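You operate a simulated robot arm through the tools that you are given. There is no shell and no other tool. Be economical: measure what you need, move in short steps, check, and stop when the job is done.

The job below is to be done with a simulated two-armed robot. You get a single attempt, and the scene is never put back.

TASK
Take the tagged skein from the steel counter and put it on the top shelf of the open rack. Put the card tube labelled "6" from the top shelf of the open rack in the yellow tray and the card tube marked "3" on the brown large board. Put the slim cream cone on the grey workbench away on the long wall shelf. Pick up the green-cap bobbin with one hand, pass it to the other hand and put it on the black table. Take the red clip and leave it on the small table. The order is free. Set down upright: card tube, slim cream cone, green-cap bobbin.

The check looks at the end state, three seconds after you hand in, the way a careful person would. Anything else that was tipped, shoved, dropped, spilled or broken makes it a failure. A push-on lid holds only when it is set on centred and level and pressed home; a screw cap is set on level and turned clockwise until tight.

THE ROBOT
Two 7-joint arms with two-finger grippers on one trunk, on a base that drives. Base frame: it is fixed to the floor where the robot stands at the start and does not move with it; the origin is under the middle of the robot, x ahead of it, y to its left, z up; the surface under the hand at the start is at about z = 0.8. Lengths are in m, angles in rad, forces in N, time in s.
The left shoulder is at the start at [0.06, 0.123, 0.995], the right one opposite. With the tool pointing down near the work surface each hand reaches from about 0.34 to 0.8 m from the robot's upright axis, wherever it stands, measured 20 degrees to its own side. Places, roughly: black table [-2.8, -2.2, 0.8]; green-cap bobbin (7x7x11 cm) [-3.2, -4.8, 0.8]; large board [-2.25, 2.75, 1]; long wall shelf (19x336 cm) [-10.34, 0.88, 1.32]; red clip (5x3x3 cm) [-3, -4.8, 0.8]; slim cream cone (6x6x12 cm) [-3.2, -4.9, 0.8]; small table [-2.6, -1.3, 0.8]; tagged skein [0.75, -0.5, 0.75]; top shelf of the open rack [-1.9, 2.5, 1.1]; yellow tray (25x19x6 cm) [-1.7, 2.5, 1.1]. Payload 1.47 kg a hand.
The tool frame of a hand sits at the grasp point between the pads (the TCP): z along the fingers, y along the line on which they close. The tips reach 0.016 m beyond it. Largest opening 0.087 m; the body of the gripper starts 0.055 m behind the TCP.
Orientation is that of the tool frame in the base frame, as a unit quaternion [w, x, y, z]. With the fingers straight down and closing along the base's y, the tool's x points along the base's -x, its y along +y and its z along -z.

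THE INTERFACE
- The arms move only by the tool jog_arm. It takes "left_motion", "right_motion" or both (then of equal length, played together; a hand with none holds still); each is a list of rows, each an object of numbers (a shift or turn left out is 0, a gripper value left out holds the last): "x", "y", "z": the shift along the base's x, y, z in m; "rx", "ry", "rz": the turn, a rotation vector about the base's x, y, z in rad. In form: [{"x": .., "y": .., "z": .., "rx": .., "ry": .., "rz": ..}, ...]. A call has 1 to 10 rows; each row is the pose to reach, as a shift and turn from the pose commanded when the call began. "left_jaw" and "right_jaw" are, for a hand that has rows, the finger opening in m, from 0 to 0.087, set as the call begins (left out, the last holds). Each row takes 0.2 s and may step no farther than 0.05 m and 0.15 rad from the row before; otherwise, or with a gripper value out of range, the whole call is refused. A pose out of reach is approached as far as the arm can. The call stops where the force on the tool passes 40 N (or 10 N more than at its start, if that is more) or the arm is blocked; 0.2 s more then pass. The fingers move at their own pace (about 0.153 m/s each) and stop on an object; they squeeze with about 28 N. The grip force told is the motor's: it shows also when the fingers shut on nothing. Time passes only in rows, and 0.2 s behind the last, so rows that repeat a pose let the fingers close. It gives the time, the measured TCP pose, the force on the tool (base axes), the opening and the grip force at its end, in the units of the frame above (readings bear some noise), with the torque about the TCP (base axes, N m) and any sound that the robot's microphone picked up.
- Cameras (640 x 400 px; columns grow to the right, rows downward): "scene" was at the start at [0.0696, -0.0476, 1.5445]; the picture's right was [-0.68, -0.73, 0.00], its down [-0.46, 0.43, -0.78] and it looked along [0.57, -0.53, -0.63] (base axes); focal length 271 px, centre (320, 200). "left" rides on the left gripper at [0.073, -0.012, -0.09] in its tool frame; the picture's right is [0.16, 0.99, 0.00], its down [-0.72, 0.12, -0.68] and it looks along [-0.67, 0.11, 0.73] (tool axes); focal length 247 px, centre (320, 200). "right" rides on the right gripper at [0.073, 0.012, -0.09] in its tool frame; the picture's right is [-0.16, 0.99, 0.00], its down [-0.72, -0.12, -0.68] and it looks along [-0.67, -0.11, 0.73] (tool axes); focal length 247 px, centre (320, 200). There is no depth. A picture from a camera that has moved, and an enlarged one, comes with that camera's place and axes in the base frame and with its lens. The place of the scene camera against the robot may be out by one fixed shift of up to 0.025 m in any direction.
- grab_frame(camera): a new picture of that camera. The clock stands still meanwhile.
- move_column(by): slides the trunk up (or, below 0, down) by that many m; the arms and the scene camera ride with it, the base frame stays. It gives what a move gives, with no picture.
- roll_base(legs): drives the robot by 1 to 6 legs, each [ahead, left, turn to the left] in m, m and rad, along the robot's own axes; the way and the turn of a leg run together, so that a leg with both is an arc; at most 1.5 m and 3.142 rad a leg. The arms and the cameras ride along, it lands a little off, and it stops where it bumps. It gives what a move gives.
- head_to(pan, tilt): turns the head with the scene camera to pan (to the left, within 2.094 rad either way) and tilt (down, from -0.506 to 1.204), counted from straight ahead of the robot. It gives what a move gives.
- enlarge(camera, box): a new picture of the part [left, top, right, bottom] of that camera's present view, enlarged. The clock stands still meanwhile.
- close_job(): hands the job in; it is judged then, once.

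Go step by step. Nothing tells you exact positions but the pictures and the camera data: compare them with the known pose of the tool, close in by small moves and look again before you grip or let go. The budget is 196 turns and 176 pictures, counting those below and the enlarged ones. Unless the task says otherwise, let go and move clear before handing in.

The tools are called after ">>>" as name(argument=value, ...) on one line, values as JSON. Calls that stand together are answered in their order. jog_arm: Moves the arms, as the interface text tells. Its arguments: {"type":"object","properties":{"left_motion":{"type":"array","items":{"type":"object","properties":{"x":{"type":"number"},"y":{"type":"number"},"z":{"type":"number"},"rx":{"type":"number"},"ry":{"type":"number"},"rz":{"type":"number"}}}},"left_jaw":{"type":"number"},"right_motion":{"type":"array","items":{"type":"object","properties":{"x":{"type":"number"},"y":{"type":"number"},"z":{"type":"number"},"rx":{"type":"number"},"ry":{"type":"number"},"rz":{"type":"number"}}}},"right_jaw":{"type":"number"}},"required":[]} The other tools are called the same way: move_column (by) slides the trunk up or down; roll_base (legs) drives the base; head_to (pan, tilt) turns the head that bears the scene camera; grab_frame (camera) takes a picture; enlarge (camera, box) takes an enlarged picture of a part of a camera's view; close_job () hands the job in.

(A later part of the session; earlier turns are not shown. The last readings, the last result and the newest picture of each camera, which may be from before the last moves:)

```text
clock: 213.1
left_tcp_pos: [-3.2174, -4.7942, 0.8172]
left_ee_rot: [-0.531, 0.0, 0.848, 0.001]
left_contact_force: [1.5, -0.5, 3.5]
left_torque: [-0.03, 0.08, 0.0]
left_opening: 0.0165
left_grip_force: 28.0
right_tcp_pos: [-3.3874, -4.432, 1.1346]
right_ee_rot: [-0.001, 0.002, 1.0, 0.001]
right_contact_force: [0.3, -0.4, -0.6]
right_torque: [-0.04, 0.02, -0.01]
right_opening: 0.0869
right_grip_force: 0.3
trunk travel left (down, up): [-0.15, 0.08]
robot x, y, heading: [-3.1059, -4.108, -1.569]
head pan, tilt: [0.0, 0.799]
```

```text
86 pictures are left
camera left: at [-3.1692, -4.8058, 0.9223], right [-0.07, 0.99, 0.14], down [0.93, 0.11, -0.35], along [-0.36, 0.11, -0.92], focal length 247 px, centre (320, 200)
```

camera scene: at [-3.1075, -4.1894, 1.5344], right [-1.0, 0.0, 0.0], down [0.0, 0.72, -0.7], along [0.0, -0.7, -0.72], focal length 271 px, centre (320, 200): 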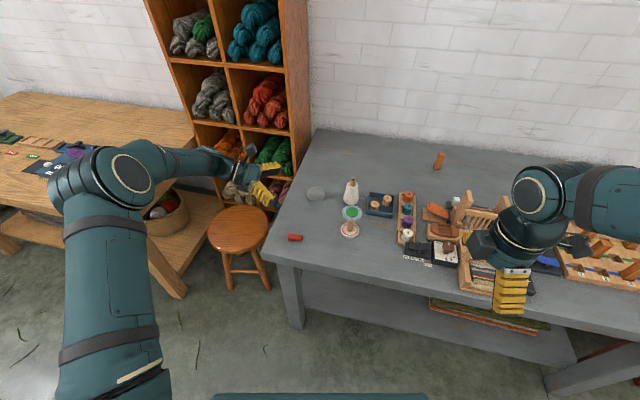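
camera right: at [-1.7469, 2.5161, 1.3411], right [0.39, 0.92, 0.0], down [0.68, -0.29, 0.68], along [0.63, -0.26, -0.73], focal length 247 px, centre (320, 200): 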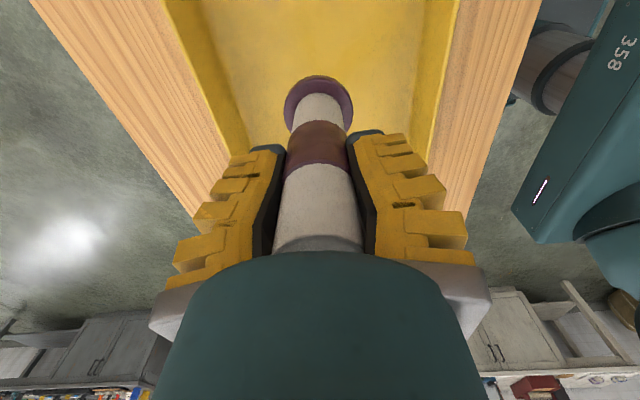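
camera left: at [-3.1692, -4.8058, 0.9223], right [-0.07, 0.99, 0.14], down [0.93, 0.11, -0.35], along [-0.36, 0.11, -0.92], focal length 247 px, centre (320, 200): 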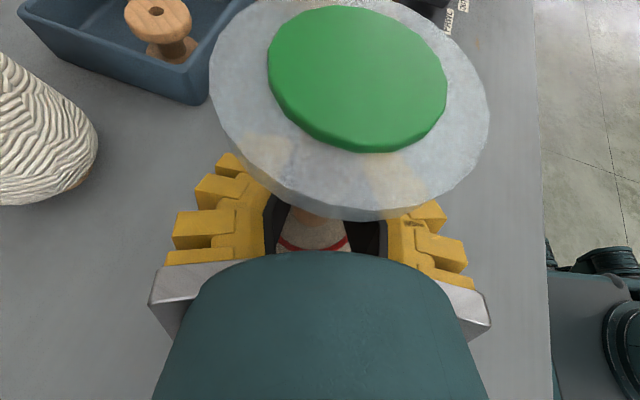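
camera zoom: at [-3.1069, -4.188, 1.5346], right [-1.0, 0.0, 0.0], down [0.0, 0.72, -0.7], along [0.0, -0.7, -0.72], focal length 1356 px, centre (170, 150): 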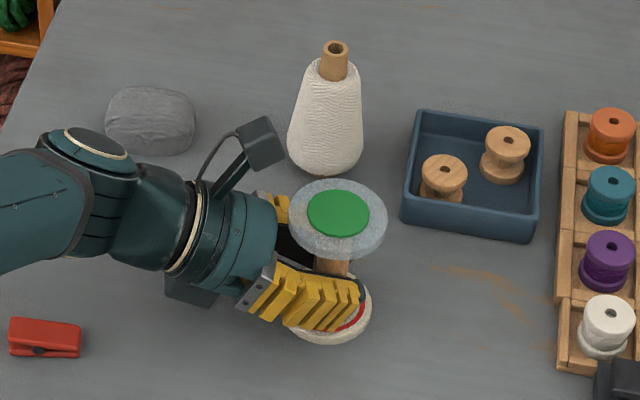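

>>> jog_arm(left_motion=[{"z": 0.015}, {"z": 0.04}])

>>> enlarge(camera="scene", box=[280, 150, 400, 250])

```text
clock: 213.7
left_tcp_pos: [-3.2174, -4.7944, 0.8564]
left_ee_rot: [-0.53, 0.0, 0.848, 0.001]
left_contact_force: [-0.1, -0.4, -1.1]
left_torque: [0.03, 0.02, -0.01]
left_opening: 0.016
left_grip_force: 27.9
right_tcp_pos: [-3.3874, -4.4323, 1.1338]
right_ee_rot: [-0.002, 0.001, 1.0, 0.0]
right_contact_force: [1.1, -0.7, 0.4]
right_torque: [0.0, 0.0, 0.02]
right_opening: 0.0868
right_grip_force: 0.0
trunk travel left (down, up): [-0.15, 0.08]
robot x, y, heading: [-3.1047, -4.1114, -1.572]
head pan, tilt: [0.0, 0.799]
```

```text
4.00 times, centred on (340, 200) of scene
camera zoom: at [-3.1071, -4.1881, 1.5346], right [-1.0, 0.0, 0.0], down [0.0, 0.72, -0.7], along [0.0, -0.7, -0.72], focal length 1085 px, centre (240, 200)
```

zoom: 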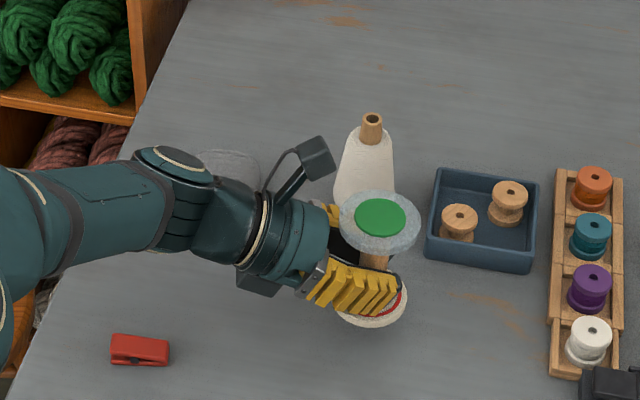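

Held upright. Lifting it and bringing it in front of the robot; the right hand rises and tilts ~0.35 rad to come in from the upper right.

>>> jog_arm(left_motion=[{"z": 0.045}, {"z": 0.09}, {"z": 0.13}, {"z": 0.15, "y": 0.04}, {"z": 0.17, "y": 0.08}, {"z": 0.18, "y": 0.12}, {"z": 0.18, "y": 0.16}, {"z": 0.18, "y": 0.2}, {"z": 0.18, "y": 0.23}], right_motion=[{"z": 0.04, "ry": -0.1}, {"z": 0.08, "ry": -0.2}, {"z": 0.11, "ry": -0.3}, {"z": 0.13, "ry": -0.35}, {"z": 0.13, "ry": -0.35}, {"z": 0.13, "ry": -0.35}, {"z": 0.13, "ry": -0.35}, {"z": 0.13, "ry": -0.35}, {"z": 0.13, "ry": -0.35}])

>>> grab_frame(camera="right")

>>> grab_frame(camera="scene")

```text
clock: 215.7
left_tcp_pos: [-3.2156, -4.5638, 1.0344]
left_ee_rot: [-0.53, 0.001, 0.848, 0.001]
left_contact_force: [0.4, -0.9, -0.9]
left_torque: [0.01, -0.01, -0.03]
left_opening: 0.0157
left_grip_force: 28.1
right_tcp_pos: [-3.3858, -4.4311, 1.2627]
right_ee_rot: [0.173, 0.002, 0.985, 0.001]
right_contact_force: [-0.3, -0.1, 0.7]
right_torque: [0.02, 0.0, 0.0]
right_opening: 0.0869
right_grip_force: 0.0
trunk travel left (down, up): [-0.15, 0.08]
robot x, y, heading: [-3.1012, -4.1093, -1.573]
head pan, tilt: [0.0, 0.799]
```

```text
84 pictures are left
camera right: at [-3.4843, -4.4177, 1.3228], right [0.15, 0.99, 0.06], down [0.45, -0.12, 0.89], along [0.88, -0.11, -0.46], focal length 247 px, centre (320, 200)
```

right: 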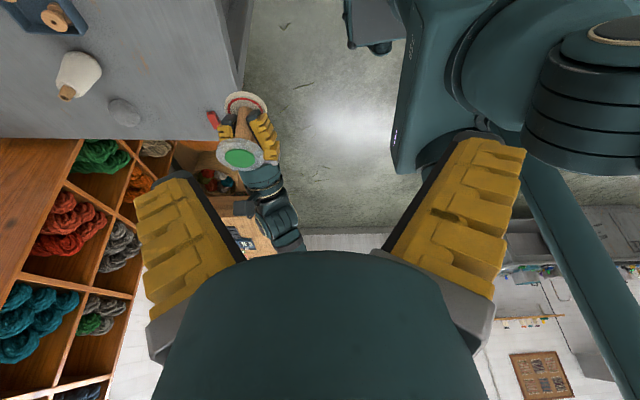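

```text
83 pictures are left
camera scene: at [-3.1069, -4.1882, 1.5345], right [-1.0, 0.0, 0.0], down [0.0, 0.72, -0.7], along [0.0, -0.7, -0.72], focal length 271 px, centre (320, 200)
```

scene: 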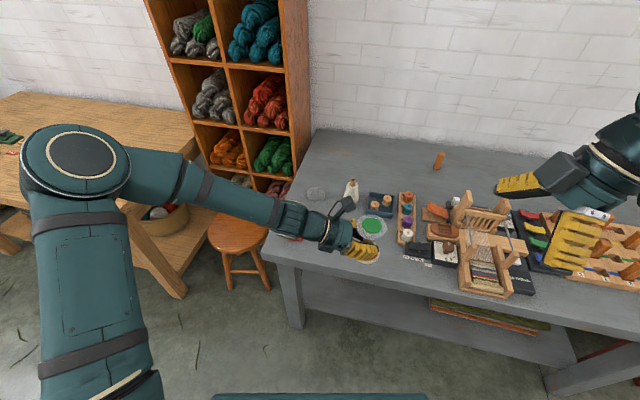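

Moving the right hand to a pre-grasp above the bobbin rim along its tilted axis.

>>> jog_arm(right_motion=[{"x": 0.0, "y": -0.045}, {"x": 0.02, "y": -0.09}, {"x": 0.05, "y": -0.12, "z": -0.01}, {"x": 0.09, "y": -0.135, "z": -0.03}, {"x": 0.13, "y": -0.135, "z": -0.059}])

>>> grab_frame(camera="right")

>>> enlarge(camera="scene", box=[280, 140, 480, 280])

```text
clock: 216.8
left_tcp_pos: [-3.2154, -4.5652, 1.0345]
left_ee_rot: [-0.53, 0.0, 0.848, 0.001]
left_contact_force: [1.5, 0.3, -0.6]
left_torque: [0.02, -0.01, 0.03]
left_opening: 0.0158
left_grip_force: 27.9
right_tcp_pos: [-3.2538, -4.567, 1.2033]
right_ee_rot: [0.173, 0.002, 0.985, 0.001]
right_contact_force: [0.0, 0.0, 0.3]
right_torque: [-0.01, 0.0, 0.01]
right_opening: 0.0869
right_grip_force: 0.1
trunk travel left (down, up): [-0.15, 0.08]
robot x, y, heading: [-3.1042, -4.1071, -1.575]
head pan, tilt: [0.0, 0.799]
```

```text
82 pictures are left
camera right: at [-3.353, -4.5524, 1.2634], right [0.15, 0.99, 0.06], down [0.45, -0.12, 0.89], along [0.88, -0.11, -0.46], focal length 247 px, centre (320, 200)
```

right: 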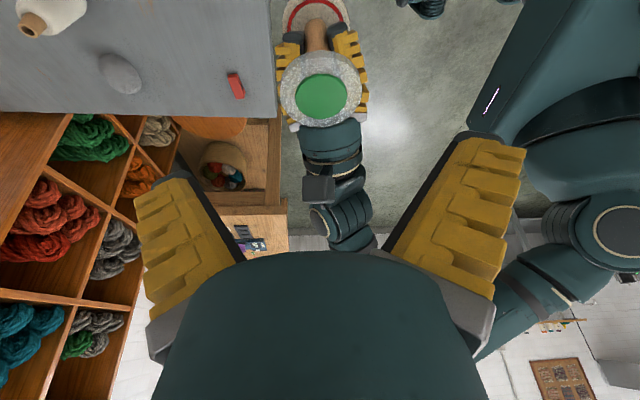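

```text
2.86 times, centred on (380, 210) of scene
camera zoom: at [-3.1065, -4.1888, 1.5345], right [-1.0, 0.0, 0.0], down [0.0, 0.72, -0.7], along [0.0, -0.7, -0.72], focal length 775 px, centre (149, 171)
```

zoom: 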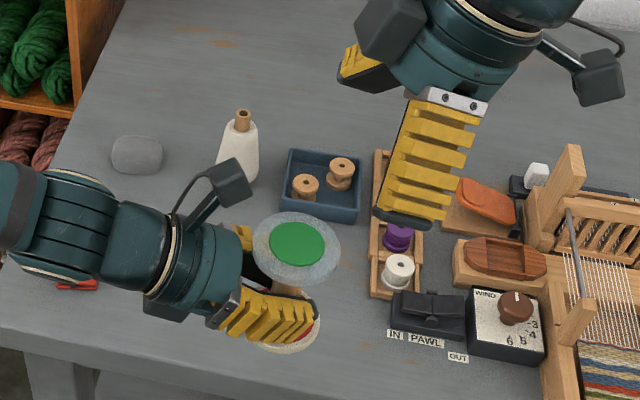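

Aligned. Advancing most of the way down and re-checking for clearance with the left hand's camera.

>>> jog_arm(right_motion=[{"x": 0.012, "y": 0.001, "z": -0.035}, {"x": 0.024, "y": 0.002, "z": -0.07}])

>>> grab_frame(camera="right")

>>> enlarge(camera="scene", box=[290, 120, 450, 270])

```text
clock: 217.4
left_tcp_pos: [-3.2163, -4.5637, 1.0365]
left_ee_rot: [-0.53, 0.0, 0.848, 0.001]
left_contact_force: [0.0, 0.1, -1.2]
left_torque: [0.03, 0.0, -0.04]
left_opening: 0.0158
left_grip_force: 27.8
right_tcp_pos: [-3.2302, -4.5662, 1.133]
right_ee_rot: [0.174, 0.002, 0.985, 0.0]
right_contact_force: [-0.1, 0.0, 0.1]
right_torque: [-0.01, -0.02, 0.01]
right_opening: 0.0871
right_grip_force: 0.1
trunk travel left (down, up): [-0.15, 0.08]
robot x, y, heading: [-3.1063, -4.1096, -1.576]
head pan, tilt: [0.0, 0.799]
```

```text
80 pictures are left
camera right: at [-3.3294, -4.5527, 1.1933], right [0.15, 0.99, 0.05], down [0.45, -0.12, 0.89], along [0.88, -0.11, -0.46], focal length 247 px, centre (320, 200)
```

right: 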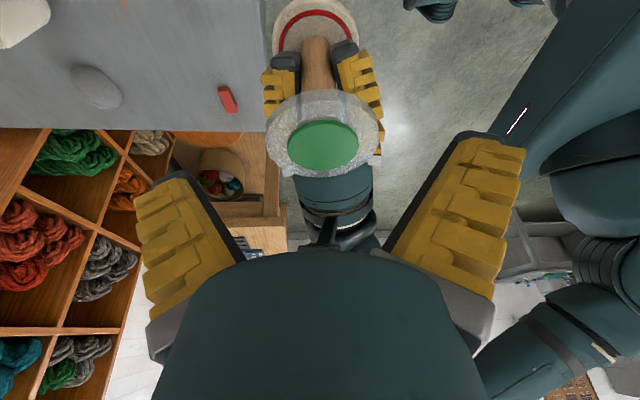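

```text
2.67 times, centred on (370, 195) of scene
camera zoom: at [-3.1072, -4.1887, 1.5345], right [-1.0, 0.0, 0.0], down [0.0, 0.72, -0.7], along [0.0, -0.7, -0.72], focal length 723 px, centre (187, 213)
```

zoom: 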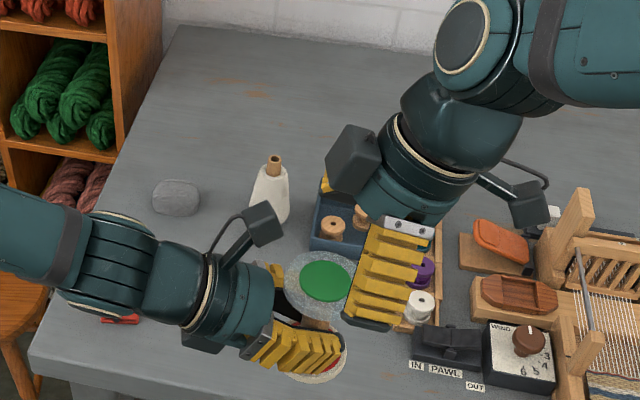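

>>> jog_arm(right_motion=[{"x": 0.009, "y": 0.001, "z": -0.02}, {"x": 0.018, "y": 0.001, "z": -0.039}])

>>> grab_frame(camera="right")

>>> enlarge(camera="scene", box=[310, 140, 430, 260])

```text
clock: 218.1
left_tcp_pos: [-3.2163, -4.5642, 1.0354]
left_ee_rot: [-0.53, 0.0, 0.848, 0.001]
left_contact_force: [1.0, -0.2, -1.1]
left_torque: [0.03, -0.02, 0.02]
left_opening: 0.0156
left_grip_force: 28.1
right_tcp_pos: [-3.2129, -4.5646, 1.0939]
right_ee_rot: [0.174, 0.002, 0.985, 0.001]
right_contact_force: [0.5, -0.1, 0.4]
right_torque: [-0.01, 0.02, -0.02]
right_opening: 0.0871
right_grip_force: 0.0
trunk travel left (down, up): [-0.15, 0.08]
robot x, y, heading: [-3.102, -4.1057, -1.575]
head pan, tilt: [0.0, 0.799]
```

```text
78 pictures are left
camera right: at [-3.3119, -4.5515, 1.1539], right [0.15, 0.99, 0.06], down [0.45, -0.12, 0.89], along [0.88, -0.11, -0.46], focal length 247 px, centre (320, 200)
```

right: 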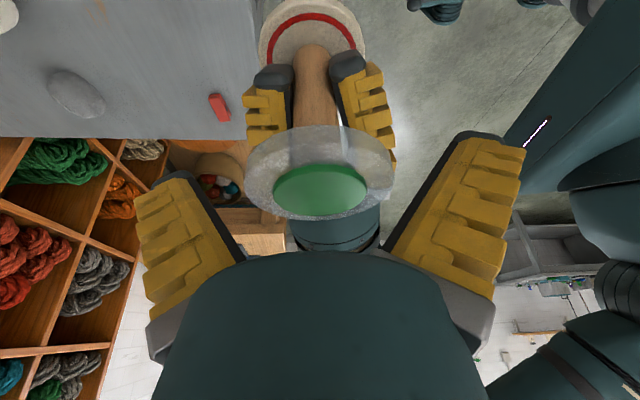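

```text
3.33 times, centred on (370, 200) of scene
camera zoom: at [-3.1071, -4.1887, 1.5345], right [-1.0, 0.0, 0.0], down [0.0, 0.72, -0.7], along [0.0, -0.7, -0.72], focal length 904 px, centre (153, 200)
```

zoom: 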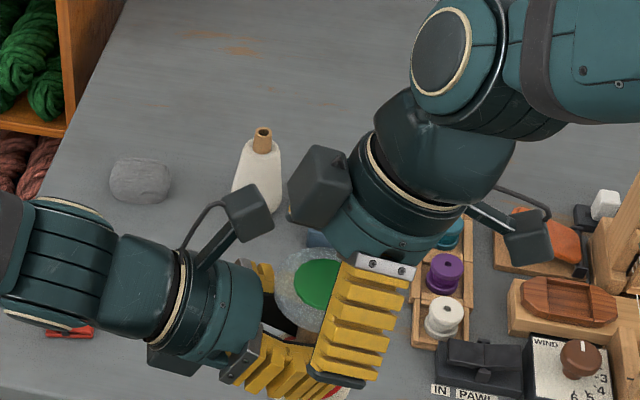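

Scene view suggests the rim centre is ~1 cm more toward the left hand. I'll shift 8 mm and tilt slightly more to keep clearance, then close on the rim.

>>> jog_arm(right_motion=[{"ry": -0.1}, {"x": 0.008, "z": -0.002, "ry": -0.1}])

>>> jog_arm(right_motion=[{}, {}, {}], right_jaw=0.06)

>>> grab_frame(camera="right")

>>> enlarge(camera="scene", box=[310, 140, 430, 260])

```text
clock: 218.7
left_tcp_pos: [-3.2156, -4.5635, 1.0374]
left_ee_rot: [-0.529, 0.0, 0.848, 0.001]
left_contact_force: [0.5, 0.2, -0.6]
left_torque: [0.0, 0.02, 0.0]
left_opening: 0.0161
left_grip_force: 28.2
right_tcp_pos: [-3.2057, -4.5651, 1.0923]
right_ee_rot: [0.223, 0.002, 0.975, 0.0]
right_contact_force: [-0.1, 0.4, 0.2]
right_torque: [0.01, -0.01, 0.0]
right_opening: 0.0867
right_grip_force: 0.0
trunk travel left (down, up): [-0.15, 0.08]
robot x, y, heading: [-3.1047, -4.1079, -1.57]
head pan, tilt: [0.0, 0.799]
```

```text
clock: 219.4
left_tcp_pos: [-3.2154, -4.5632, 1.0356]
left_ee_rot: [-0.531, 0.001, 0.847, 0.001]
left_contact_force: [-2.5, 3.2, 2.7]
left_torque: [-0.03, 0.02, 0.02]
left_opening: 0.0157
left_grip_force: 27.6
right_tcp_pos: [-3.2047, -4.5637, 1.0916]
right_ee_rot: [0.222, 0.002, 0.975, 0.0]
right_contact_force: [2.7, -1.9, -2.2]
right_torque: [-0.13, -0.19, 0.02]
right_opening: 0.0652
right_grip_force: 28.0
trunk travel left (down, up): [-0.15, 0.08]
robot x, y, heading: [-3.1026, -4.1083, -1.574]
head pan, tilt: [0.0, 0.799]
```

```text
76 pictures are left
camera right: at [-3.3102, -4.5513, 1.1418], right [0.15, 0.99, 0.07], down [0.36, -0.12, 0.93], along [0.92, -0.11, -0.37], focal length 247 px, centre (320, 200)
```

right: 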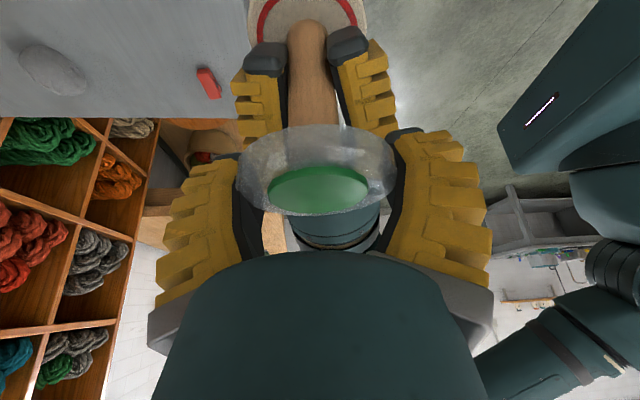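

```text
3.33 times, centred on (370, 200) of scene
camera zoom: at [-3.1071, -4.1884, 1.5345], right [-1.0, 0.0, 0.0], down [0.0, 0.72, -0.7], along [0.0, -0.7, -0.72], focal length 904 px, centre (153, 200)
```

zoom: 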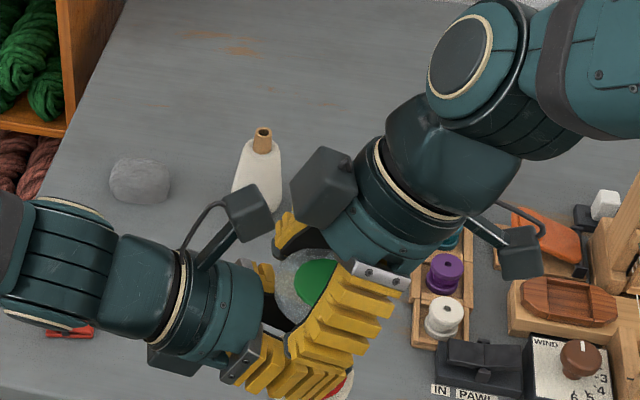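

The rim is gripped (0.065). Tighten, then open the left hand and retreat it along its own axis.

>>> jog_arm(right_motion=[{}, {}], right_jaw=0.0)

>>> jog_arm(left_motion=[{}, {}], left_jaw=0.05)

>>> jog_arm(left_motion=[{"x": 0.018, "z": 0.008}, {"x": 0.036, "z": 0.016}, {"x": 0.063, "z": 0.029}, {"x": 0.09, "z": 0.041}, {"x": 0.13, "z": 0.06}])

>>> grab_frame(camera="scene")

>>> grab_frame(camera="right")

```text
clock: 220.1
left_tcp_pos: [-3.2165, -4.5649, 1.0375]
left_ee_rot: [-0.53, 0.001, 0.848, 0.001]
left_contact_force: [-3.9, 2.5, 3.5]
left_torque: [-0.04, 0.06, -0.01]
left_opening: 0.0156
left_grip_force: 27.6
right_tcp_pos: [-3.2067, -4.5658, 1.0919]
right_ee_rot: [0.222, 0.001, 0.975, 0.0]
right_contact_force: [3.4, -4.0, -2.7]
right_torque: [-0.16, -0.3, 0.06]
right_opening: 0.0654
right_grip_force: 27.8
trunk travel left (down, up): [-0.15, 0.08]
robot x, y, heading: [-3.1038, -4.1069, -1.572]
head pan, tilt: [0.0, 0.799]
```

```text
clock: 220.7
left_tcp_pos: [-3.2166, -4.5649, 1.0345]
left_ee_rot: [-0.529, 0.0, 0.849, 0.001]
left_contact_force: [-0.1, 0.4, -0.5]
left_torque: [-0.02, 0.0, -0.02]
left_opening: 0.0553
left_grip_force: 4.1
right_tcp_pos: [-3.2068, -4.5639, 1.0924]
right_ee_rot: [0.222, 0.002, 0.975, 0.0]
right_contact_force: [0.6, -0.5, 0.0]
right_torque: [0.03, -0.02, 0.0]
right_opening: 0.0653
right_grip_force: 27.6
trunk travel left (down, up): [-0.15, 0.08]
robot x, y, heading: [-3.1015, -4.1068, -1.573]
head pan, tilt: [0.0, 0.799]
```

```text
clock: 221.8
left_tcp_pos: [-3.0836, -4.5642, 1.0952]
left_ee_rot: [-0.53, 0.0, 0.848, 0.001]
left_contact_force: [0.7, 0.6, -0.1]
left_torque: [0.0, 0.0, 0.0]
left_opening: 0.0553
left_grip_force: 3.6
right_tcp_pos: [-3.2066, -4.5637, 1.0926]
right_ee_rot: [0.223, 0.002, 0.975, 0.0]
right_contact_force: [-0.3, 0.6, 0.6]
right_torque: [0.0, 0.01, -0.06]
right_opening: 0.0653
right_grip_force: 28.0
trunk travel left (down, up): [-0.15, 0.08]
robot x, y, heading: [-3.106, -4.1114, -1.574]
head pan, tilt: [0.0, 0.799]
```

```text
74 pictures are left
camera scene: at [-3.1063, -4.1874, 1.5346], right [-1.0, 0.0, 0.0], down [0.0, 0.72, -0.7], along [0.0, -0.7, -0.72], focal length 271 px, centre (320, 200)
```

scene: 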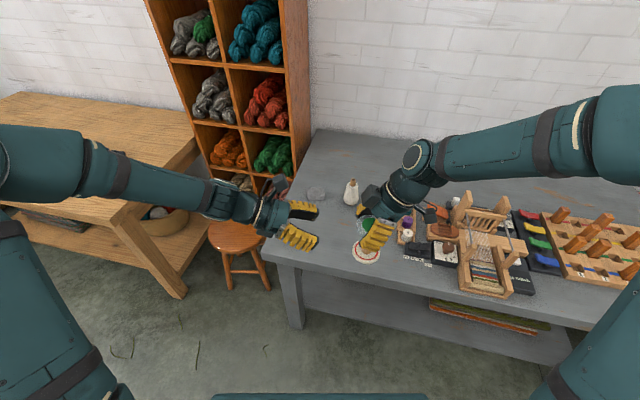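

```text
73 pictures are left
camera right: at [-3.3097, -4.5504, 1.1423], right [0.15, 0.99, 0.07], down [0.36, -0.12, 0.93], along [0.92, -0.11, -0.37], focal length 247 px, centre (320, 200)
```

right: 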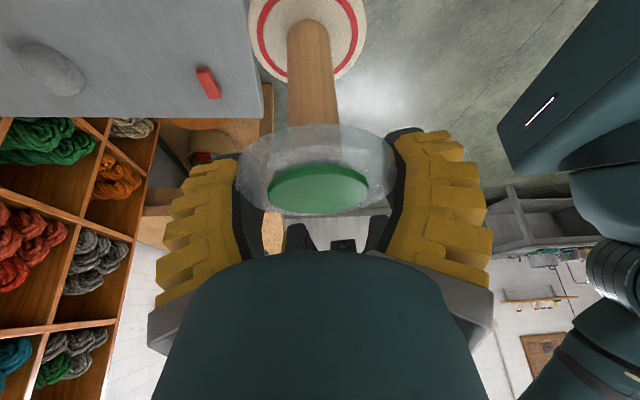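

Handover done: the right hand holds the bobbin, upright. Now the left hand returns to pointing down to fetch the red clip, while the right hand moves aside.

>>> jog_arm(left_motion=[{"x": 0.02, "ry": -0.14}, {"x": 0.04, "ry": -0.28}, {"x": 0.06, "ry": -0.42}, {"x": 0.07, "ry": -0.56}, {"x": 0.07, "ry": -0.7}, {"x": 0.07, "ry": -0.84}, {"x": 0.07, "ry": -0.98}, {"x": 0.07, "ry": -1.115}], right_motion=[{"x": -0.02, "z": 0.02}, {"x": -0.04, "z": 0.04}, {"x": -0.06, "z": 0.06}, {"x": -0.08, "z": 0.08}, {"x": -0.1, "z": 0.1}, {"x": -0.12, "z": 0.1}, {"x": -0.12, "y": 0.03, "z": 0.1}, {"x": -0.12, "y": 0.06, "z": 0.1}], left_jaw=0.087)

>>> jog_arm(left_motion=[{"y": -0.04}, {"y": -0.08}, {"y": -0.12}, {"y": -0.16, "z": -0.02}, {"y": -0.19, "z": -0.05}])

>>> grab_frame(camera="left")

>>> grab_frame(camera="scene")

```text
clock: 223.7
left_tcp_pos: [-3.0167, -4.5639, 1.0972]
left_ee_rot: [0.001, 0.0, 1.0, 0.001]
left_contact_force: [0.4, -0.5, 0.3]
left_torque: [0.01, -0.01, -0.06]
left_opening: 0.087
left_grip_force: 0.0
right_tcp_pos: [-3.3277, -4.5012, 1.1912]
right_ee_rot: [0.224, 0.003, 0.975, -0.001]
right_contact_force: [-0.5, -0.2, -0.3]
right_torque: [0.0, -0.04, 0.04]
right_opening: 0.0652
right_grip_force: 27.8
trunk travel left (down, up): [-0.15, 0.08]
robot x, y, heading: [-3.0996, -4.1057, -1.567]
head pan, tilt: [0.0, 0.799]
```

```text
clock: 224.8
left_tcp_pos: [-3.0168, -4.7542, 1.0474]
left_ee_rot: [-0.002, 0.0, 1.0, 0.001]
left_contact_force: [-0.3, -0.4, -0.9]
left_torque: [0.0, -0.02, 0.04]
left_opening: 0.0869
left_grip_force: 0.1
right_tcp_pos: [-3.327, -4.5034, 1.1903]
right_ee_rot: [0.223, 0.001, 0.975, 0.0]
right_contact_force: [-0.5, -0.8, -0.5]
right_torque: [0.01, -0.02, -0.02]
right_opening: 0.0651
right_grip_force: 27.9
trunk travel left (down, up): [-0.15, 0.08]
robot x, y, heading: [-3.1026, -4.1105, -1.573]
head pan, tilt: [0.0, 0.799]
```

```text
72 pictures are left
camera left: at [-3.0906, -4.7658, 1.1374], right [-0.16, 0.99, 0.0], down [0.73, 0.11, 0.68], along [0.67, 0.11, -0.73], focal length 247 px, centre (320, 200)
```

left: 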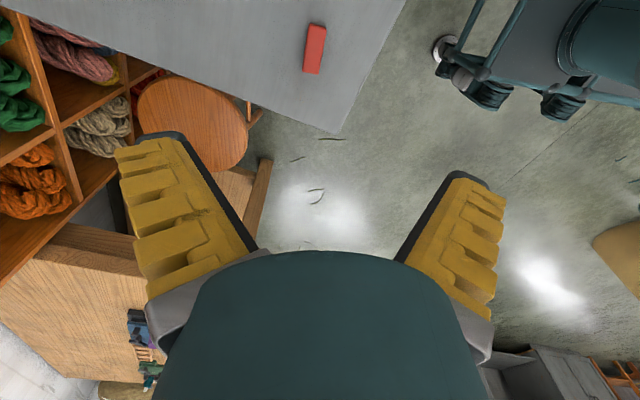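

```text
71 pictures are left
camera scene: at [-3.1073, -4.1897, 1.5344], right [-1.0, 0.0, 0.0], down [0.0, 0.72, -0.7], along [0.0, -0.7, -0.72], focal length 271 px, centre (320, 200)
```

scene: 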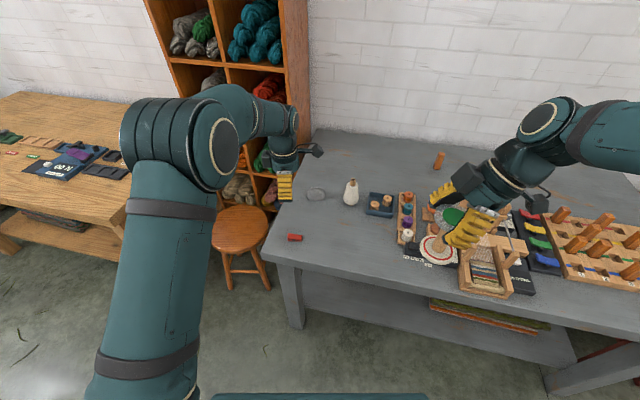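

Clip at (-3.022, -4.760). Descending over it.

>>> jog_arm(left_motion=[{"x": -0.004, "y": -0.005, "z": -0.04}, {"x": -0.004, "y": -0.005, "z": -0.08}, {"x": -0.004, "y": -0.005, "z": -0.12}, {"x": -0.004, "y": -0.005, "z": -0.16}, {"x": -0.004, "y": -0.005, "z": -0.19}])

>>> grab_frame(camera="left")

```text
clock: 226.1
left_tcp_pos: [-3.0211, -4.7598, 0.856]
left_ee_rot: [0.0, 0.0, 1.0, 0.001]
left_contact_force: [0.1, -0.1, 0.7]
left_torque: [0.0, 0.01, -0.01]
left_opening: 0.0871
left_grip_force: 0.1
right_tcp_pos: [-3.3267, -4.5033, 1.191]
right_ee_rot: [0.223, 0.001, 0.975, 0.001]
right_contact_force: [-0.5, -0.5, -0.7]
right_torque: [0.01, -0.03, 0.0]
right_opening: 0.0651
right_grip_force: 27.6
trunk travel left (down, up): [-0.15, 0.08]
robot x, y, heading: [-3.1019, -4.1087, -1.573]
head pan, tilt: [0.0, 0.799]
```

```text
70 pictures are left
camera left: at [-3.0932, -4.7715, 0.9449], right [-0.16, 0.99, 0.0], down [0.73, 0.11, 0.68], along [0.67, 0.11, -0.73], focal length 247 px, centre (320, 200)
```

left: 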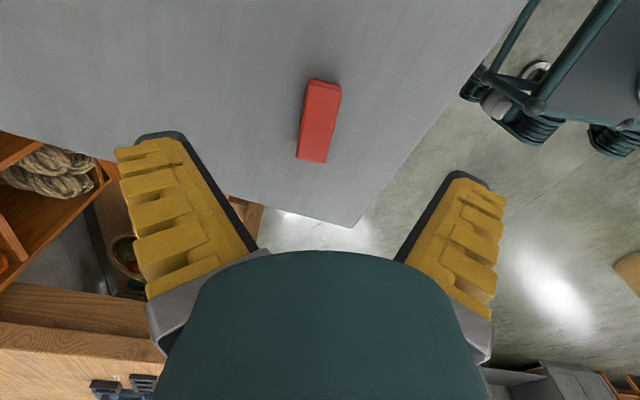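

>>> jog_arm(left_motion=[{"z": -0.03}, {"z": -0.05}, {"z": -0.062}, {"z": -0.066}])

>>> jog_arm(left_motion=[{}, {}, {}, {}], left_jaw=0.0)

>>> jog_arm(left_motion=[{"z": 0.02}, {"z": 0.06}, {"z": 0.1}, {"z": 0.15}, {"z": 0.2}, {"z": 0.25}])

>>> grab_frame(camera="left")

```text
clock: 227.1
left_tcp_pos: [-3.0211, -4.76, 0.7905]
left_ee_rot: [-0.001, -0.001, 1.0, 0.001]
left_contact_force: [-0.4, 0.7, -0.2]
left_torque: [-0.01, 0.0, 0.0]
left_opening: 0.0871
left_grip_force: 0.1
right_tcp_pos: [-3.327, -4.5027, 1.1911]
right_ee_rot: [0.223, 0.001, 0.975, 0.001]
right_contact_force: [-0.1, -0.3, -0.9]
right_torque: [-0.01, -0.03, -0.02]
right_opening: 0.0651
right_grip_force: 28.0
trunk travel left (down, up): [-0.15, 0.08]
robot x, y, heading: [-3.1063, -4.1081, -1.575]
head pan, tilt: [0.0, 0.799]
```

```text
clock: 227.6
left_tcp_pos: [-3.0217, -4.7613, 0.7944]
left_ee_rot: [-0.002, 0.0, 1.0, -0.001]
left_contact_force: [0.4, 9.4, 25.9]
left_torque: [0.3, -0.17, 0.09]
left_opening: 0.0104
left_grip_force: 30.1
right_tcp_pos: [-3.3271, -4.5006, 1.1922]
right_ee_rot: [0.223, 0.002, 0.975, 0.001]
right_contact_force: [0.8, 0.3, -1.2]
right_torque: [0.02, -0.02, -0.01]
right_opening: 0.0649
right_grip_force: 28.4
trunk travel left (down, up): [-0.15, 0.08]
robot x, y, heading: [-3.1038, -4.1083, -1.571]
head pan, tilt: [0.0, 0.799]
stopped in row 2 (left hand): the force on the tool passed its limit at 50 N (the readings are from after the stop); the commanded pose is now the measured one
```

```text
clock: 229.0
left_tcp_pos: [-3.0234, -4.7606, 1.0442]
left_ee_rot: [-0.001, 0.0, 1.0, 0.001]
left_contact_force: [-0.6, 0.4, 0.1]
left_torque: [-0.03, -0.02, -0.01]
left_opening: 0.0111
left_grip_force: 27.5
right_tcp_pos: [-3.3265, -4.5012, 1.1924]
right_ee_rot: [0.223, 0.001, 0.975, 0.001]
right_contact_force: [0.7, 0.3, -0.3]
right_torque: [-0.02, -0.04, 0.02]
right_opening: 0.0651
right_grip_force: 28.1
trunk travel left (down, up): [-0.15, 0.08]
robot x, y, heading: [-3.1031, -4.1075, -1.573]
head pan, tilt: [0.0, 0.799]
```

```text
69 pictures are left
camera left: at [-3.0961, -4.7716, 1.1334], right [-0.16, 0.99, 0.0], down [0.73, 0.12, 0.68], along [0.67, 0.11, -0.73], focal length 247 px, centre (320, 200)
```

left: 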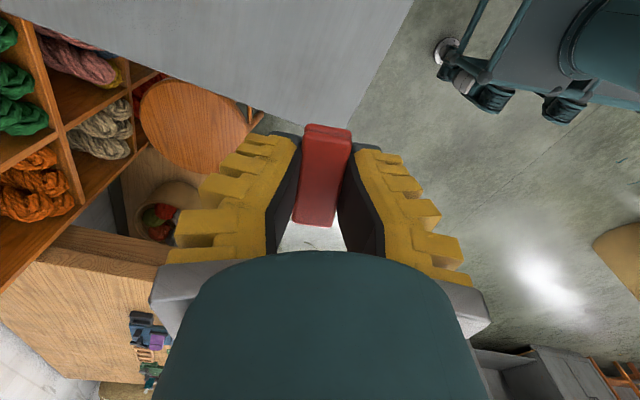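

Both objects are held. Retract the left arm, back away from the bench, and turn to face the black table.

>>> jog_arm(left_motion=[{"y": 0.045, "x": 0.015, "z": 0.02}, {"y": 0.09, "x": 0.03, "z": 0.04}, {"y": 0.135, "x": 0.045, "z": 0.06}, {"y": 0.18, "x": 0.06, "z": 0.06}, {"y": 0.225, "x": 0.075, "z": 0.06}, {"y": 0.27, "x": 0.09, "z": 0.06}])

>>> roll_base(legs=[[-0.75, 0, 0], [0, 0, 1.57], [0, 0, 1.57], [0, -0.6, 0]])

>>> head_to(pan=-0.1, tilt=0.7)

>>> grab_frame(camera="scene")

```text
refused: row 1 steps farther than a row can; nothing moved
```

```text
clock: 245.9
left_tcp_pos: [-2.5649, -2.7348, 1.043]
left_ee_rot: [0.001, 1.0, -0.015, 0.001]
left_contact_force: [0.1, 0.4, -0.9]
left_torque: [-0.02, -0.01, 0.01]
left_opening: 0.0108
left_grip_force: 28.1
right_tcp_pos: [-2.2683, -3.0035, 1.1916]
right_ee_rot: [-0.003, 0.975, -0.016, -0.223]
right_contact_force: [-0.6, 0.4, -0.7]
right_torque: [0.0, -0.01, 0.04]
right_opening: 0.0645
right_grip_force: 28.4
trunk travel left (down, up): [-0.15, 0.08]
robot x, y, heading: [-2.5068, -3.3895, 1.538]
head pan, tilt: [0.0, 0.799]
```

```text
clock: 246.6
left_tcp_pos: [-2.564, -2.7334, 1.0428]
left_ee_rot: [0.0, 1.0, -0.016, 0.002]
left_contact_force: [-0.1, 0.2, 0.0]
left_torque: [0.0, 0.01, 0.0]
left_opening: 0.0108
left_grip_force: 28.2
right_tcp_pos: [-2.2695, -3.0031, 1.1924]
right_ee_rot: [-0.002, 0.975, -0.017, -0.223]
right_contact_force: [-0.2, -0.6, -0.8]
right_torque: [-0.04, 0.04, 0.02]
right_opening: 0.0643
right_grip_force: 28.3
trunk travel left (down, up): [-0.15, 0.08]
robot x, y, heading: [-2.5055, -3.3867, 1.536]
head pan, tilt: [-0.099, 0.7]
```

```text
68 pictures are left
camera scene: at [-2.4954, -3.2842, 1.5427], right [0.99, -0.13, 0.0], down [-0.09, -0.64, -0.76], along [0.1, 0.76, -0.64], focal length 271 px, centre (320, 200)
```

scene: 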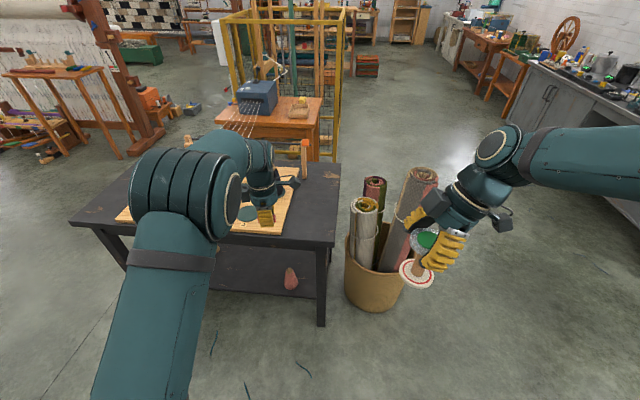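

The free strip on the black table's right end is centred near (-2.42, -2.42). I'll pull the left arm back first, then drive closer.

>>> jog_arm(left_motion=[{"y": -0.04, "x": -0.02}, {"y": -0.08, "x": -0.04}, {"y": -0.12, "x": -0.06}, {"y": -0.16, "x": -0.08}, {"y": -0.2, "x": -0.1}, {"y": -0.24, "x": -0.12, "z": 0.02}, {"y": -0.27, "x": -0.14, "z": 0.05}, {"y": -0.3, "x": -0.16, "z": 0.08}])

>>> roll_base(legs=[[0.33, 0, 0]])

>>> head_to(pan=-0.1, tilt=0.85)

>>> grab_frame(camera="scene")

```text
clock: 248.4
left_tcp_pos: [-2.7299, -3.0367, 1.123]
left_ee_rot: [0.0, 1.0, -0.015, 0.001]
left_contact_force: [-0.2, 0.0, 0.2]
left_torque: [0.04, -0.02, 0.01]
left_opening: 0.0112
left_grip_force: 28.1
right_tcp_pos: [-2.2702, -3.0035, 1.1928]
right_ee_rot: [-0.004, 0.975, -0.017, -0.223]
right_contact_force: [-1.0, -1.0, -0.5]
right_torque: [0.02, -0.02, -0.02]
right_opening: 0.0645
right_grip_force: 27.7
trunk travel left (down, up): [-0.15, 0.08]
robot x, y, heading: [-2.5006, -3.3889, 1.534]
head pan, tilt: [-0.099, 0.7]
```

```text
clock: 250.6
left_tcp_pos: [-2.7144, -2.7043, 1.123]
left_ee_rot: [0.001, 1.0, -0.018, 0.001]
left_contact_force: [-0.2, -0.1, -0.6]
left_torque: [0.0, 0.0, -0.03]
left_opening: 0.011
left_grip_force: 28.5
right_tcp_pos: [-2.2555, -2.675, 1.191]
right_ee_rot: [-0.004, 0.975, -0.02, -0.222]
right_contact_force: [0.5, 0.9, -1.2]
right_torque: [-0.02, 0.01, -0.01]
right_opening: 0.0643
right_grip_force: 27.5
trunk travel left (down, up): [-0.15, 0.08]
robot x, y, heading: [-2.4952, -3.0625, 1.533]
head pan, tilt: [-0.099, 0.7]
```

```text
clock: 251.3
left_tcp_pos: [-2.7135, -2.7047, 1.1232]
left_ee_rot: [0.001, 1.0, -0.018, 0.001]
left_contact_force: [-0.2, 0.4, 0.3]
left_torque: [-0.02, -0.01, -0.02]
left_opening: 0.011
left_grip_force: 28.1
right_tcp_pos: [-2.2552, -2.6747, 1.1896]
right_ee_rot: [-0.004, 0.975, -0.02, -0.222]
right_contact_force: [0.3, 0.4, -1.5]
right_torque: [0.02, 0.03, -0.01]
right_opening: 0.0644
right_grip_force: 27.4
trunk travel left (down, up): [-0.15, 0.08]
robot x, y, heading: [-2.4909, -3.0622, 1.532]
head pan, tilt: [-0.099, 0.85]
```

```text
67 pictures are left
camera scene: at [-2.4839, -2.9618, 1.5306], right [0.99, -0.14, 0.0], down [-0.1, -0.74, -0.66], along [0.09, 0.65, -0.75], focal length 271 px, centre (320, 200)
```

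scene: 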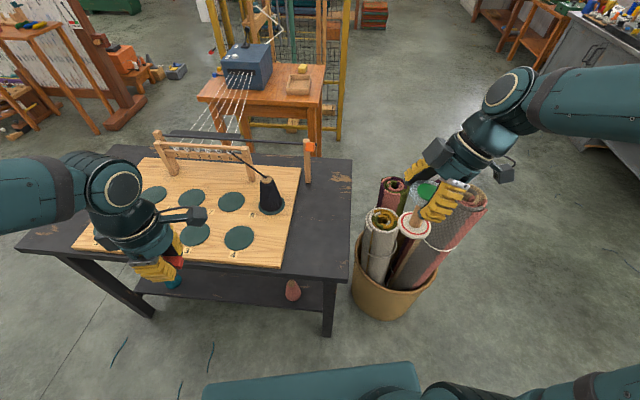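

Clear black strip right of the board; target ≈(-2.413,-2.43). Moving the bobbin above it.

>>> jog_arm(right_motion=[{"x": -0.04, "y": 0.01}, {"x": -0.07, "y": 0.045}, {"x": -0.09, "y": 0.085}, {"x": -0.11, "y": 0.125}, {"x": -0.13, "y": 0.165}, {"x": -0.145, "y": 0.205}, {"x": -0.158, "y": 0.245}, {"x": -0.158, "y": 0.245, "z": -0.04}, {"x": -0.158, "y": 0.245, "z": -0.08}, {"x": -0.158, "y": 0.245, "z": -0.12}])

>>> grab_frame(camera="scene")

>>> grab_frame(camera="right")

```text
clock: 253.5
left_tcp_pos: [-2.7147, -2.7046, 1.1228]
left_ee_rot: [0.0, 1.0, -0.018, 0.001]
left_contact_force: [0.7, -0.6, -0.1]
left_torque: [-0.02, 0.0, 0.06]
left_opening: 0.011
left_grip_force: 28.0
right_tcp_pos: [-2.4156, -2.4293, 1.0702]
right_ee_rot: [-0.004, 0.975, -0.019, -0.223]
right_contact_force: [0.4, 0.3, -0.3]
right_torque: [-0.01, 0.02, 0.03]
right_opening: 0.0645
right_grip_force: 27.7
trunk travel left (down, up): [-0.15, 0.08]
robot x, y, heading: [-2.4919, -3.0556, 1.534]
head pan, tilt: [-0.099, 0.85]
```

```text
66 pictures are left
camera scene: at [-2.4834, -2.961, 1.5305], right [0.99, -0.14, 0.0], down [-0.1, -0.74, -0.66], along [0.09, 0.65, -0.75], focal length 271 px, centre (320, 200)
```

scene: 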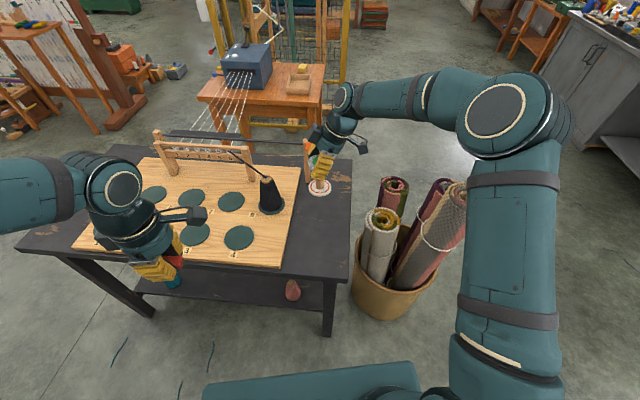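

```text
65 pictures are left
camera right: at [-2.3113, -2.443, 1.1208], right [-0.18, -0.98, 0.07], down [-0.35, 0.13, 0.93], along [-0.92, 0.14, -0.37], focal length 247 px, centre (320, 200)
```

right: 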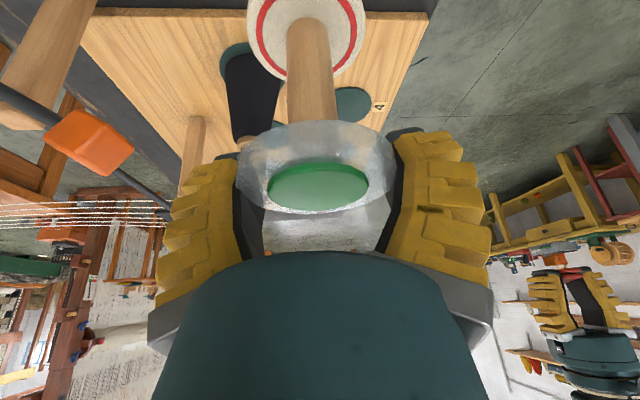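

>>> jog_arm(right_motion=[{"z": -0.045}, {"z": -0.09}, {"z": -0.13}, {"z": -0.16}, {"z": -0.175}])

>>> enlarge(camera="scene", box=[240, 120, 400, 280])

```text
clock: 254.7
left_tcp_pos: [-2.714, -2.7045, 1.1226]
left_ee_rot: [0.001, 1.0, -0.019, 0.002]
left_contact_force: [-0.2, -0.5, 0.1]
left_torque: [0.01, 0.0, 0.0]
left_opening: 0.011
left_grip_force: 27.7
right_tcp_pos: [-2.4134, -2.4293, 0.8962]
right_ee_rot: [-0.003, 0.975, -0.018, -0.222]
right_contact_force: [-0.9, 0.2, -0.2]
right_torque: [0.04, 0.04, 0.0]
right_opening: 0.0642
right_grip_force: 28.0
trunk travel left (down, up): [-0.15, 0.08]
robot x, y, heading: [-2.4919, -3.0637, 1.532]
head pan, tilt: [-0.099, 0.85]
```

```text
2.50 times, centred on (320, 200) of scene
camera zoom: at [-2.4839, -2.9612, 1.5305], right [0.99, -0.14, 0.0], down [-0.1, -0.74, -0.66], along [0.09, 0.65, -0.75], focal length 678 px, centre (320, 200)
```

zoom: 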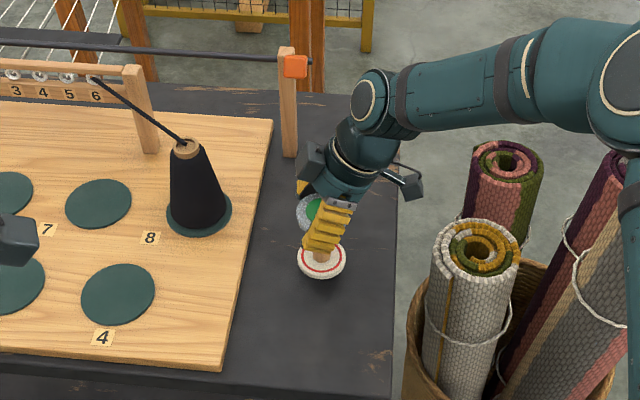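

>>> jog_arm(right_motion=[{"z": -0.006}, {"z": -0.012}, {"z": -0.016}, {"z": -0.019}])

```text
clock: 255.7
left_tcp_pos: [-2.7146, -2.7042, 1.123]
left_ee_rot: [0.001, 1.0, -0.019, 0.001]
left_contact_force: [0.0, 0.2, -0.3]
left_torque: [0.0, -0.01, -0.01]
left_opening: 0.011
left_grip_force: 27.9
right_tcp_pos: [-2.4128, -2.4292, 0.8783]
right_ee_rot: [-0.003, 0.975, -0.019, -0.223]
right_contact_force: [-0.7, 0.3, -0.8]
right_torque: [0.01, 0.04, 0.01]
right_opening: 0.0643
right_grip_force: 28.3
trunk travel left (down, up): [-0.15, 0.08]
robot x, y, heading: [-2.4923, -3.0591, 1.535]
head pan, tilt: [-0.099, 0.85]
```

>>> jog_arm(right_motion=[{"z": -0.003}, {"z": -0.006}, {"z": -0.008}])

>>> enlarge(camera="scene", box=[270, 150, 370, 250])

```text
clock: 256.5
left_tcp_pos: [-2.7144, -2.7051, 1.1235]
left_ee_rot: [-0.001, 1.0, -0.017, 0.002]
left_contact_force: [0.0, 1.3, 0.3]
left_torque: [0.0, 0.0, 0.02]
left_opening: 0.0107
left_grip_force: 28.1
right_tcp_pos: [-2.4145, -2.4297, 0.8731]
right_ee_rot: [-0.005, 0.975, -0.019, -0.222]
right_contact_force: [-0.9, 0.4, 17.2]
right_torque: [-0.05, -0.12, -0.18]
right_opening: 0.0662
right_grip_force: 28.1
trunk travel left (down, up): [-0.15, 0.08]
robot x, y, heading: [-2.4869, -3.0602, 1.533]
head pan, tilt: [-0.099, 0.85]
```

```text
4.00 times, centred on (320, 200) of scene
camera zoom: at [-2.4843, -2.9632, 1.5308], right [0.99, -0.14, 0.0], down [-0.1, -0.74, -0.66], along [0.09, 0.65, -0.75], focal length 1085 px, centre (320, 200)
```

zoom: 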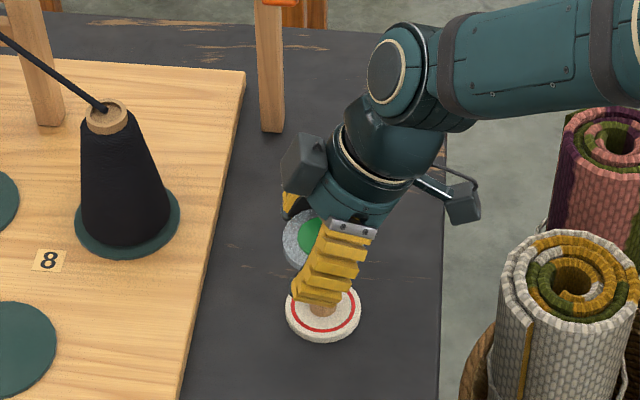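

Firm contact at the predicted height. Releasing and withdrawing along the tool axis.

>>> jog_arm(right_motion=[{"z": 0.002}, {"z": 0.002}])

>>> jog_arm(right_motion=[{}, {}, {}], right_jaw=0.087)

>>> jog_arm(right_motion=[{"x": 0.014, "z": 0.03}, {"x": 0.03, "z": 0.065}, {"x": 0.05, "z": 0.105}, {"x": 0.07, "z": 0.15}, {"x": 0.07, "z": 0.2}, {"x": 0.07, "z": 0.25}, {"x": 0.1, "y": -0.03, "z": 0.25}, {"x": 0.13, "y": -0.06, "z": 0.25}, {"x": 0.15, "y": -0.1, "z": 0.25}, {"x": 0.15, "y": -0.15, "z": 0.25}])

>>> grab_frame(camera="scene")

```text
clock: 257.1
left_tcp_pos: [-2.7138, -2.7046, 1.1224]
left_ee_rot: [0.0, 1.0, -0.019, 0.002]
left_contact_force: [0.4, 0.5, -0.7]
left_torque: [-0.02, 0.0, 0.03]
left_opening: 0.011
left_grip_force: 28.0
right_tcp_pos: [-2.4125, -2.4312, 0.8717]
right_ee_rot: [-0.003, 0.975, -0.018, -0.222]
right_contact_force: [-2.9, 0.0, 6.4]
right_torque: [0.07, 0.15, 0.0]
right_opening: 0.066
right_grip_force: 28.5
trunk travel left (down, up): [-0.15, 0.08]
robot x, y, heading: [-2.4917, -3.0579, 1.533]
head pan, tilt: [-0.099, 0.85]
```

```text
clock: 257.9
left_tcp_pos: [-2.7145, -2.7045, 1.1227]
left_ee_rot: [0.001, 1.0, -0.018, 0.002]
left_contact_force: [-0.1, -0.4, 0.1]
left_torque: [-0.03, -0.02, -0.02]
left_opening: 0.0109
left_grip_force: 28.0
right_tcp_pos: [-2.4127, -2.4298, 0.8721]
right_ee_rot: [-0.004, 0.975, -0.02, -0.222]
right_contact_force: [0.4, 0.0, 0.3]
right_torque: [-0.01, 0.0, -0.01]
right_opening: 0.087
right_grip_force: 0.1
trunk travel left (down, up): [-0.15, 0.08]
robot x, y, heading: [-2.4918, -3.0568, 1.534]
head pan, tilt: [-0.099, 0.85]
```

```text
clock: 260.1
left_tcp_pos: [-2.7154, -2.7066, 1.1226]
left_ee_rot: [0.001, 1.0, -0.017, 0.002]
left_contact_force: [-0.3, 0.2, 0.2]
left_torque: [0.01, -0.01, 0.0]
left_opening: 0.0108
left_grip_force: 27.9
right_tcp_pos: [-2.2654, -2.5803, 1.1244]
right_ee_rot: [-0.004, 0.975, -0.019, -0.223]
right_contact_force: [-0.2, -0.5, 0.9]
right_torque: [0.02, -0.04, 0.0]
right_opening: 0.0871
right_grip_force: 0.0
trunk travel left (down, up): [-0.15, 0.08]
robot x, y, heading: [-2.4942, -3.0617, 1.531]
head pan, tilt: [-0.099, 0.85]
```

```text
62 pictures are left
camera scene: at [-2.4848, -2.9634, 1.5307], right [0.99, -0.14, 0.0], down [-0.1, -0.74, -0.66], along [0.09, 0.65, -0.75], focal length 271 px, centre (320, 200)
```

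scene: 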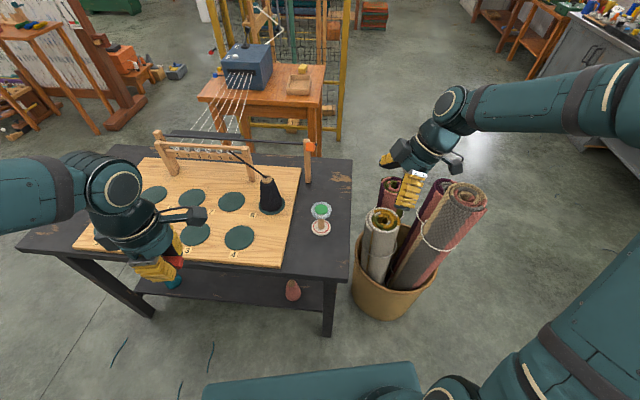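

Bobbin stands upright on the black table. Next the clip: circle east around the rug basket to the small table's east side.

>>> roll_base(legs=[[-0.45, 0, 0], [0, -1.2, 0], [1.4, 0, 0], [0.62, 0, 0], [0, 0, 1.6]])

>>> head_to(pan=0.0, tilt=0.7)

>>> grab_frame(camera="scene")

```text
clock: 286.6
left_tcp_pos: [-1.64, -1.7182, 1.1232]
left_ee_rot: [-0.001, 0.713, 0.701, 0.002]
left_contact_force: [-0.8, 0.9, -0.7]
left_torque: [0.02, -0.07, 0.03]
left_opening: 0.011
left_grip_force: 28.2
right_tcp_pos: [-1.7724, -1.2713, 1.1224]
right_ee_rot: [0.156, 0.696, 0.682, -0.158]
right_contact_force: [0.2, 0.5, -1.0]
right_torque: [-0.02, 0.05, 0.0]
right_opening: 0.0871
right_grip_force: 0.0
trunk travel left (down, up): [-0.15, 0.08]
robot x, y, heading: [-1.2886, -1.4899, 3.116]
head pan, tilt: [-0.099, 0.85]
```

```text
clock: 287.3
left_tcp_pos: [-1.6405, -1.7184, 1.1234]
left_ee_rot: [-0.001, 0.713, 0.701, 0.002]
left_contact_force: [-0.4, 0.8, 0.0]
left_torque: [-0.02, 0.05, 0.0]
left_opening: 0.0108
left_grip_force: 27.5
right_tcp_pos: [-1.7743, -1.2711, 1.1237]
right_ee_rot: [0.156, 0.696, 0.682, -0.158]
right_contact_force: [-0.8, -0.7, -0.8]
right_torque: [-0.03, 0.04, -0.01]
right_opening: 0.0867
right_grip_force: 0.1
trunk travel left (down, up): [-0.15, 0.08]
robot x, y, heading: [-1.2874, -1.4891, 3.126]
head pan, tilt: [0.0, 0.7]
```

```text
61 pictures are left
camera scene: at [-1.386, -1.4769, 1.5427], right [0.02, 1.0, 0.0], down [0.64, -0.01, -0.76], along [-0.76, 0.02, -0.64], focal length 271 px, centre (320, 200)
```

scene: 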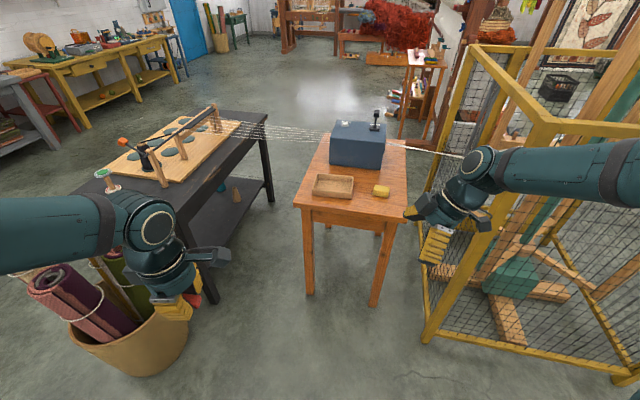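

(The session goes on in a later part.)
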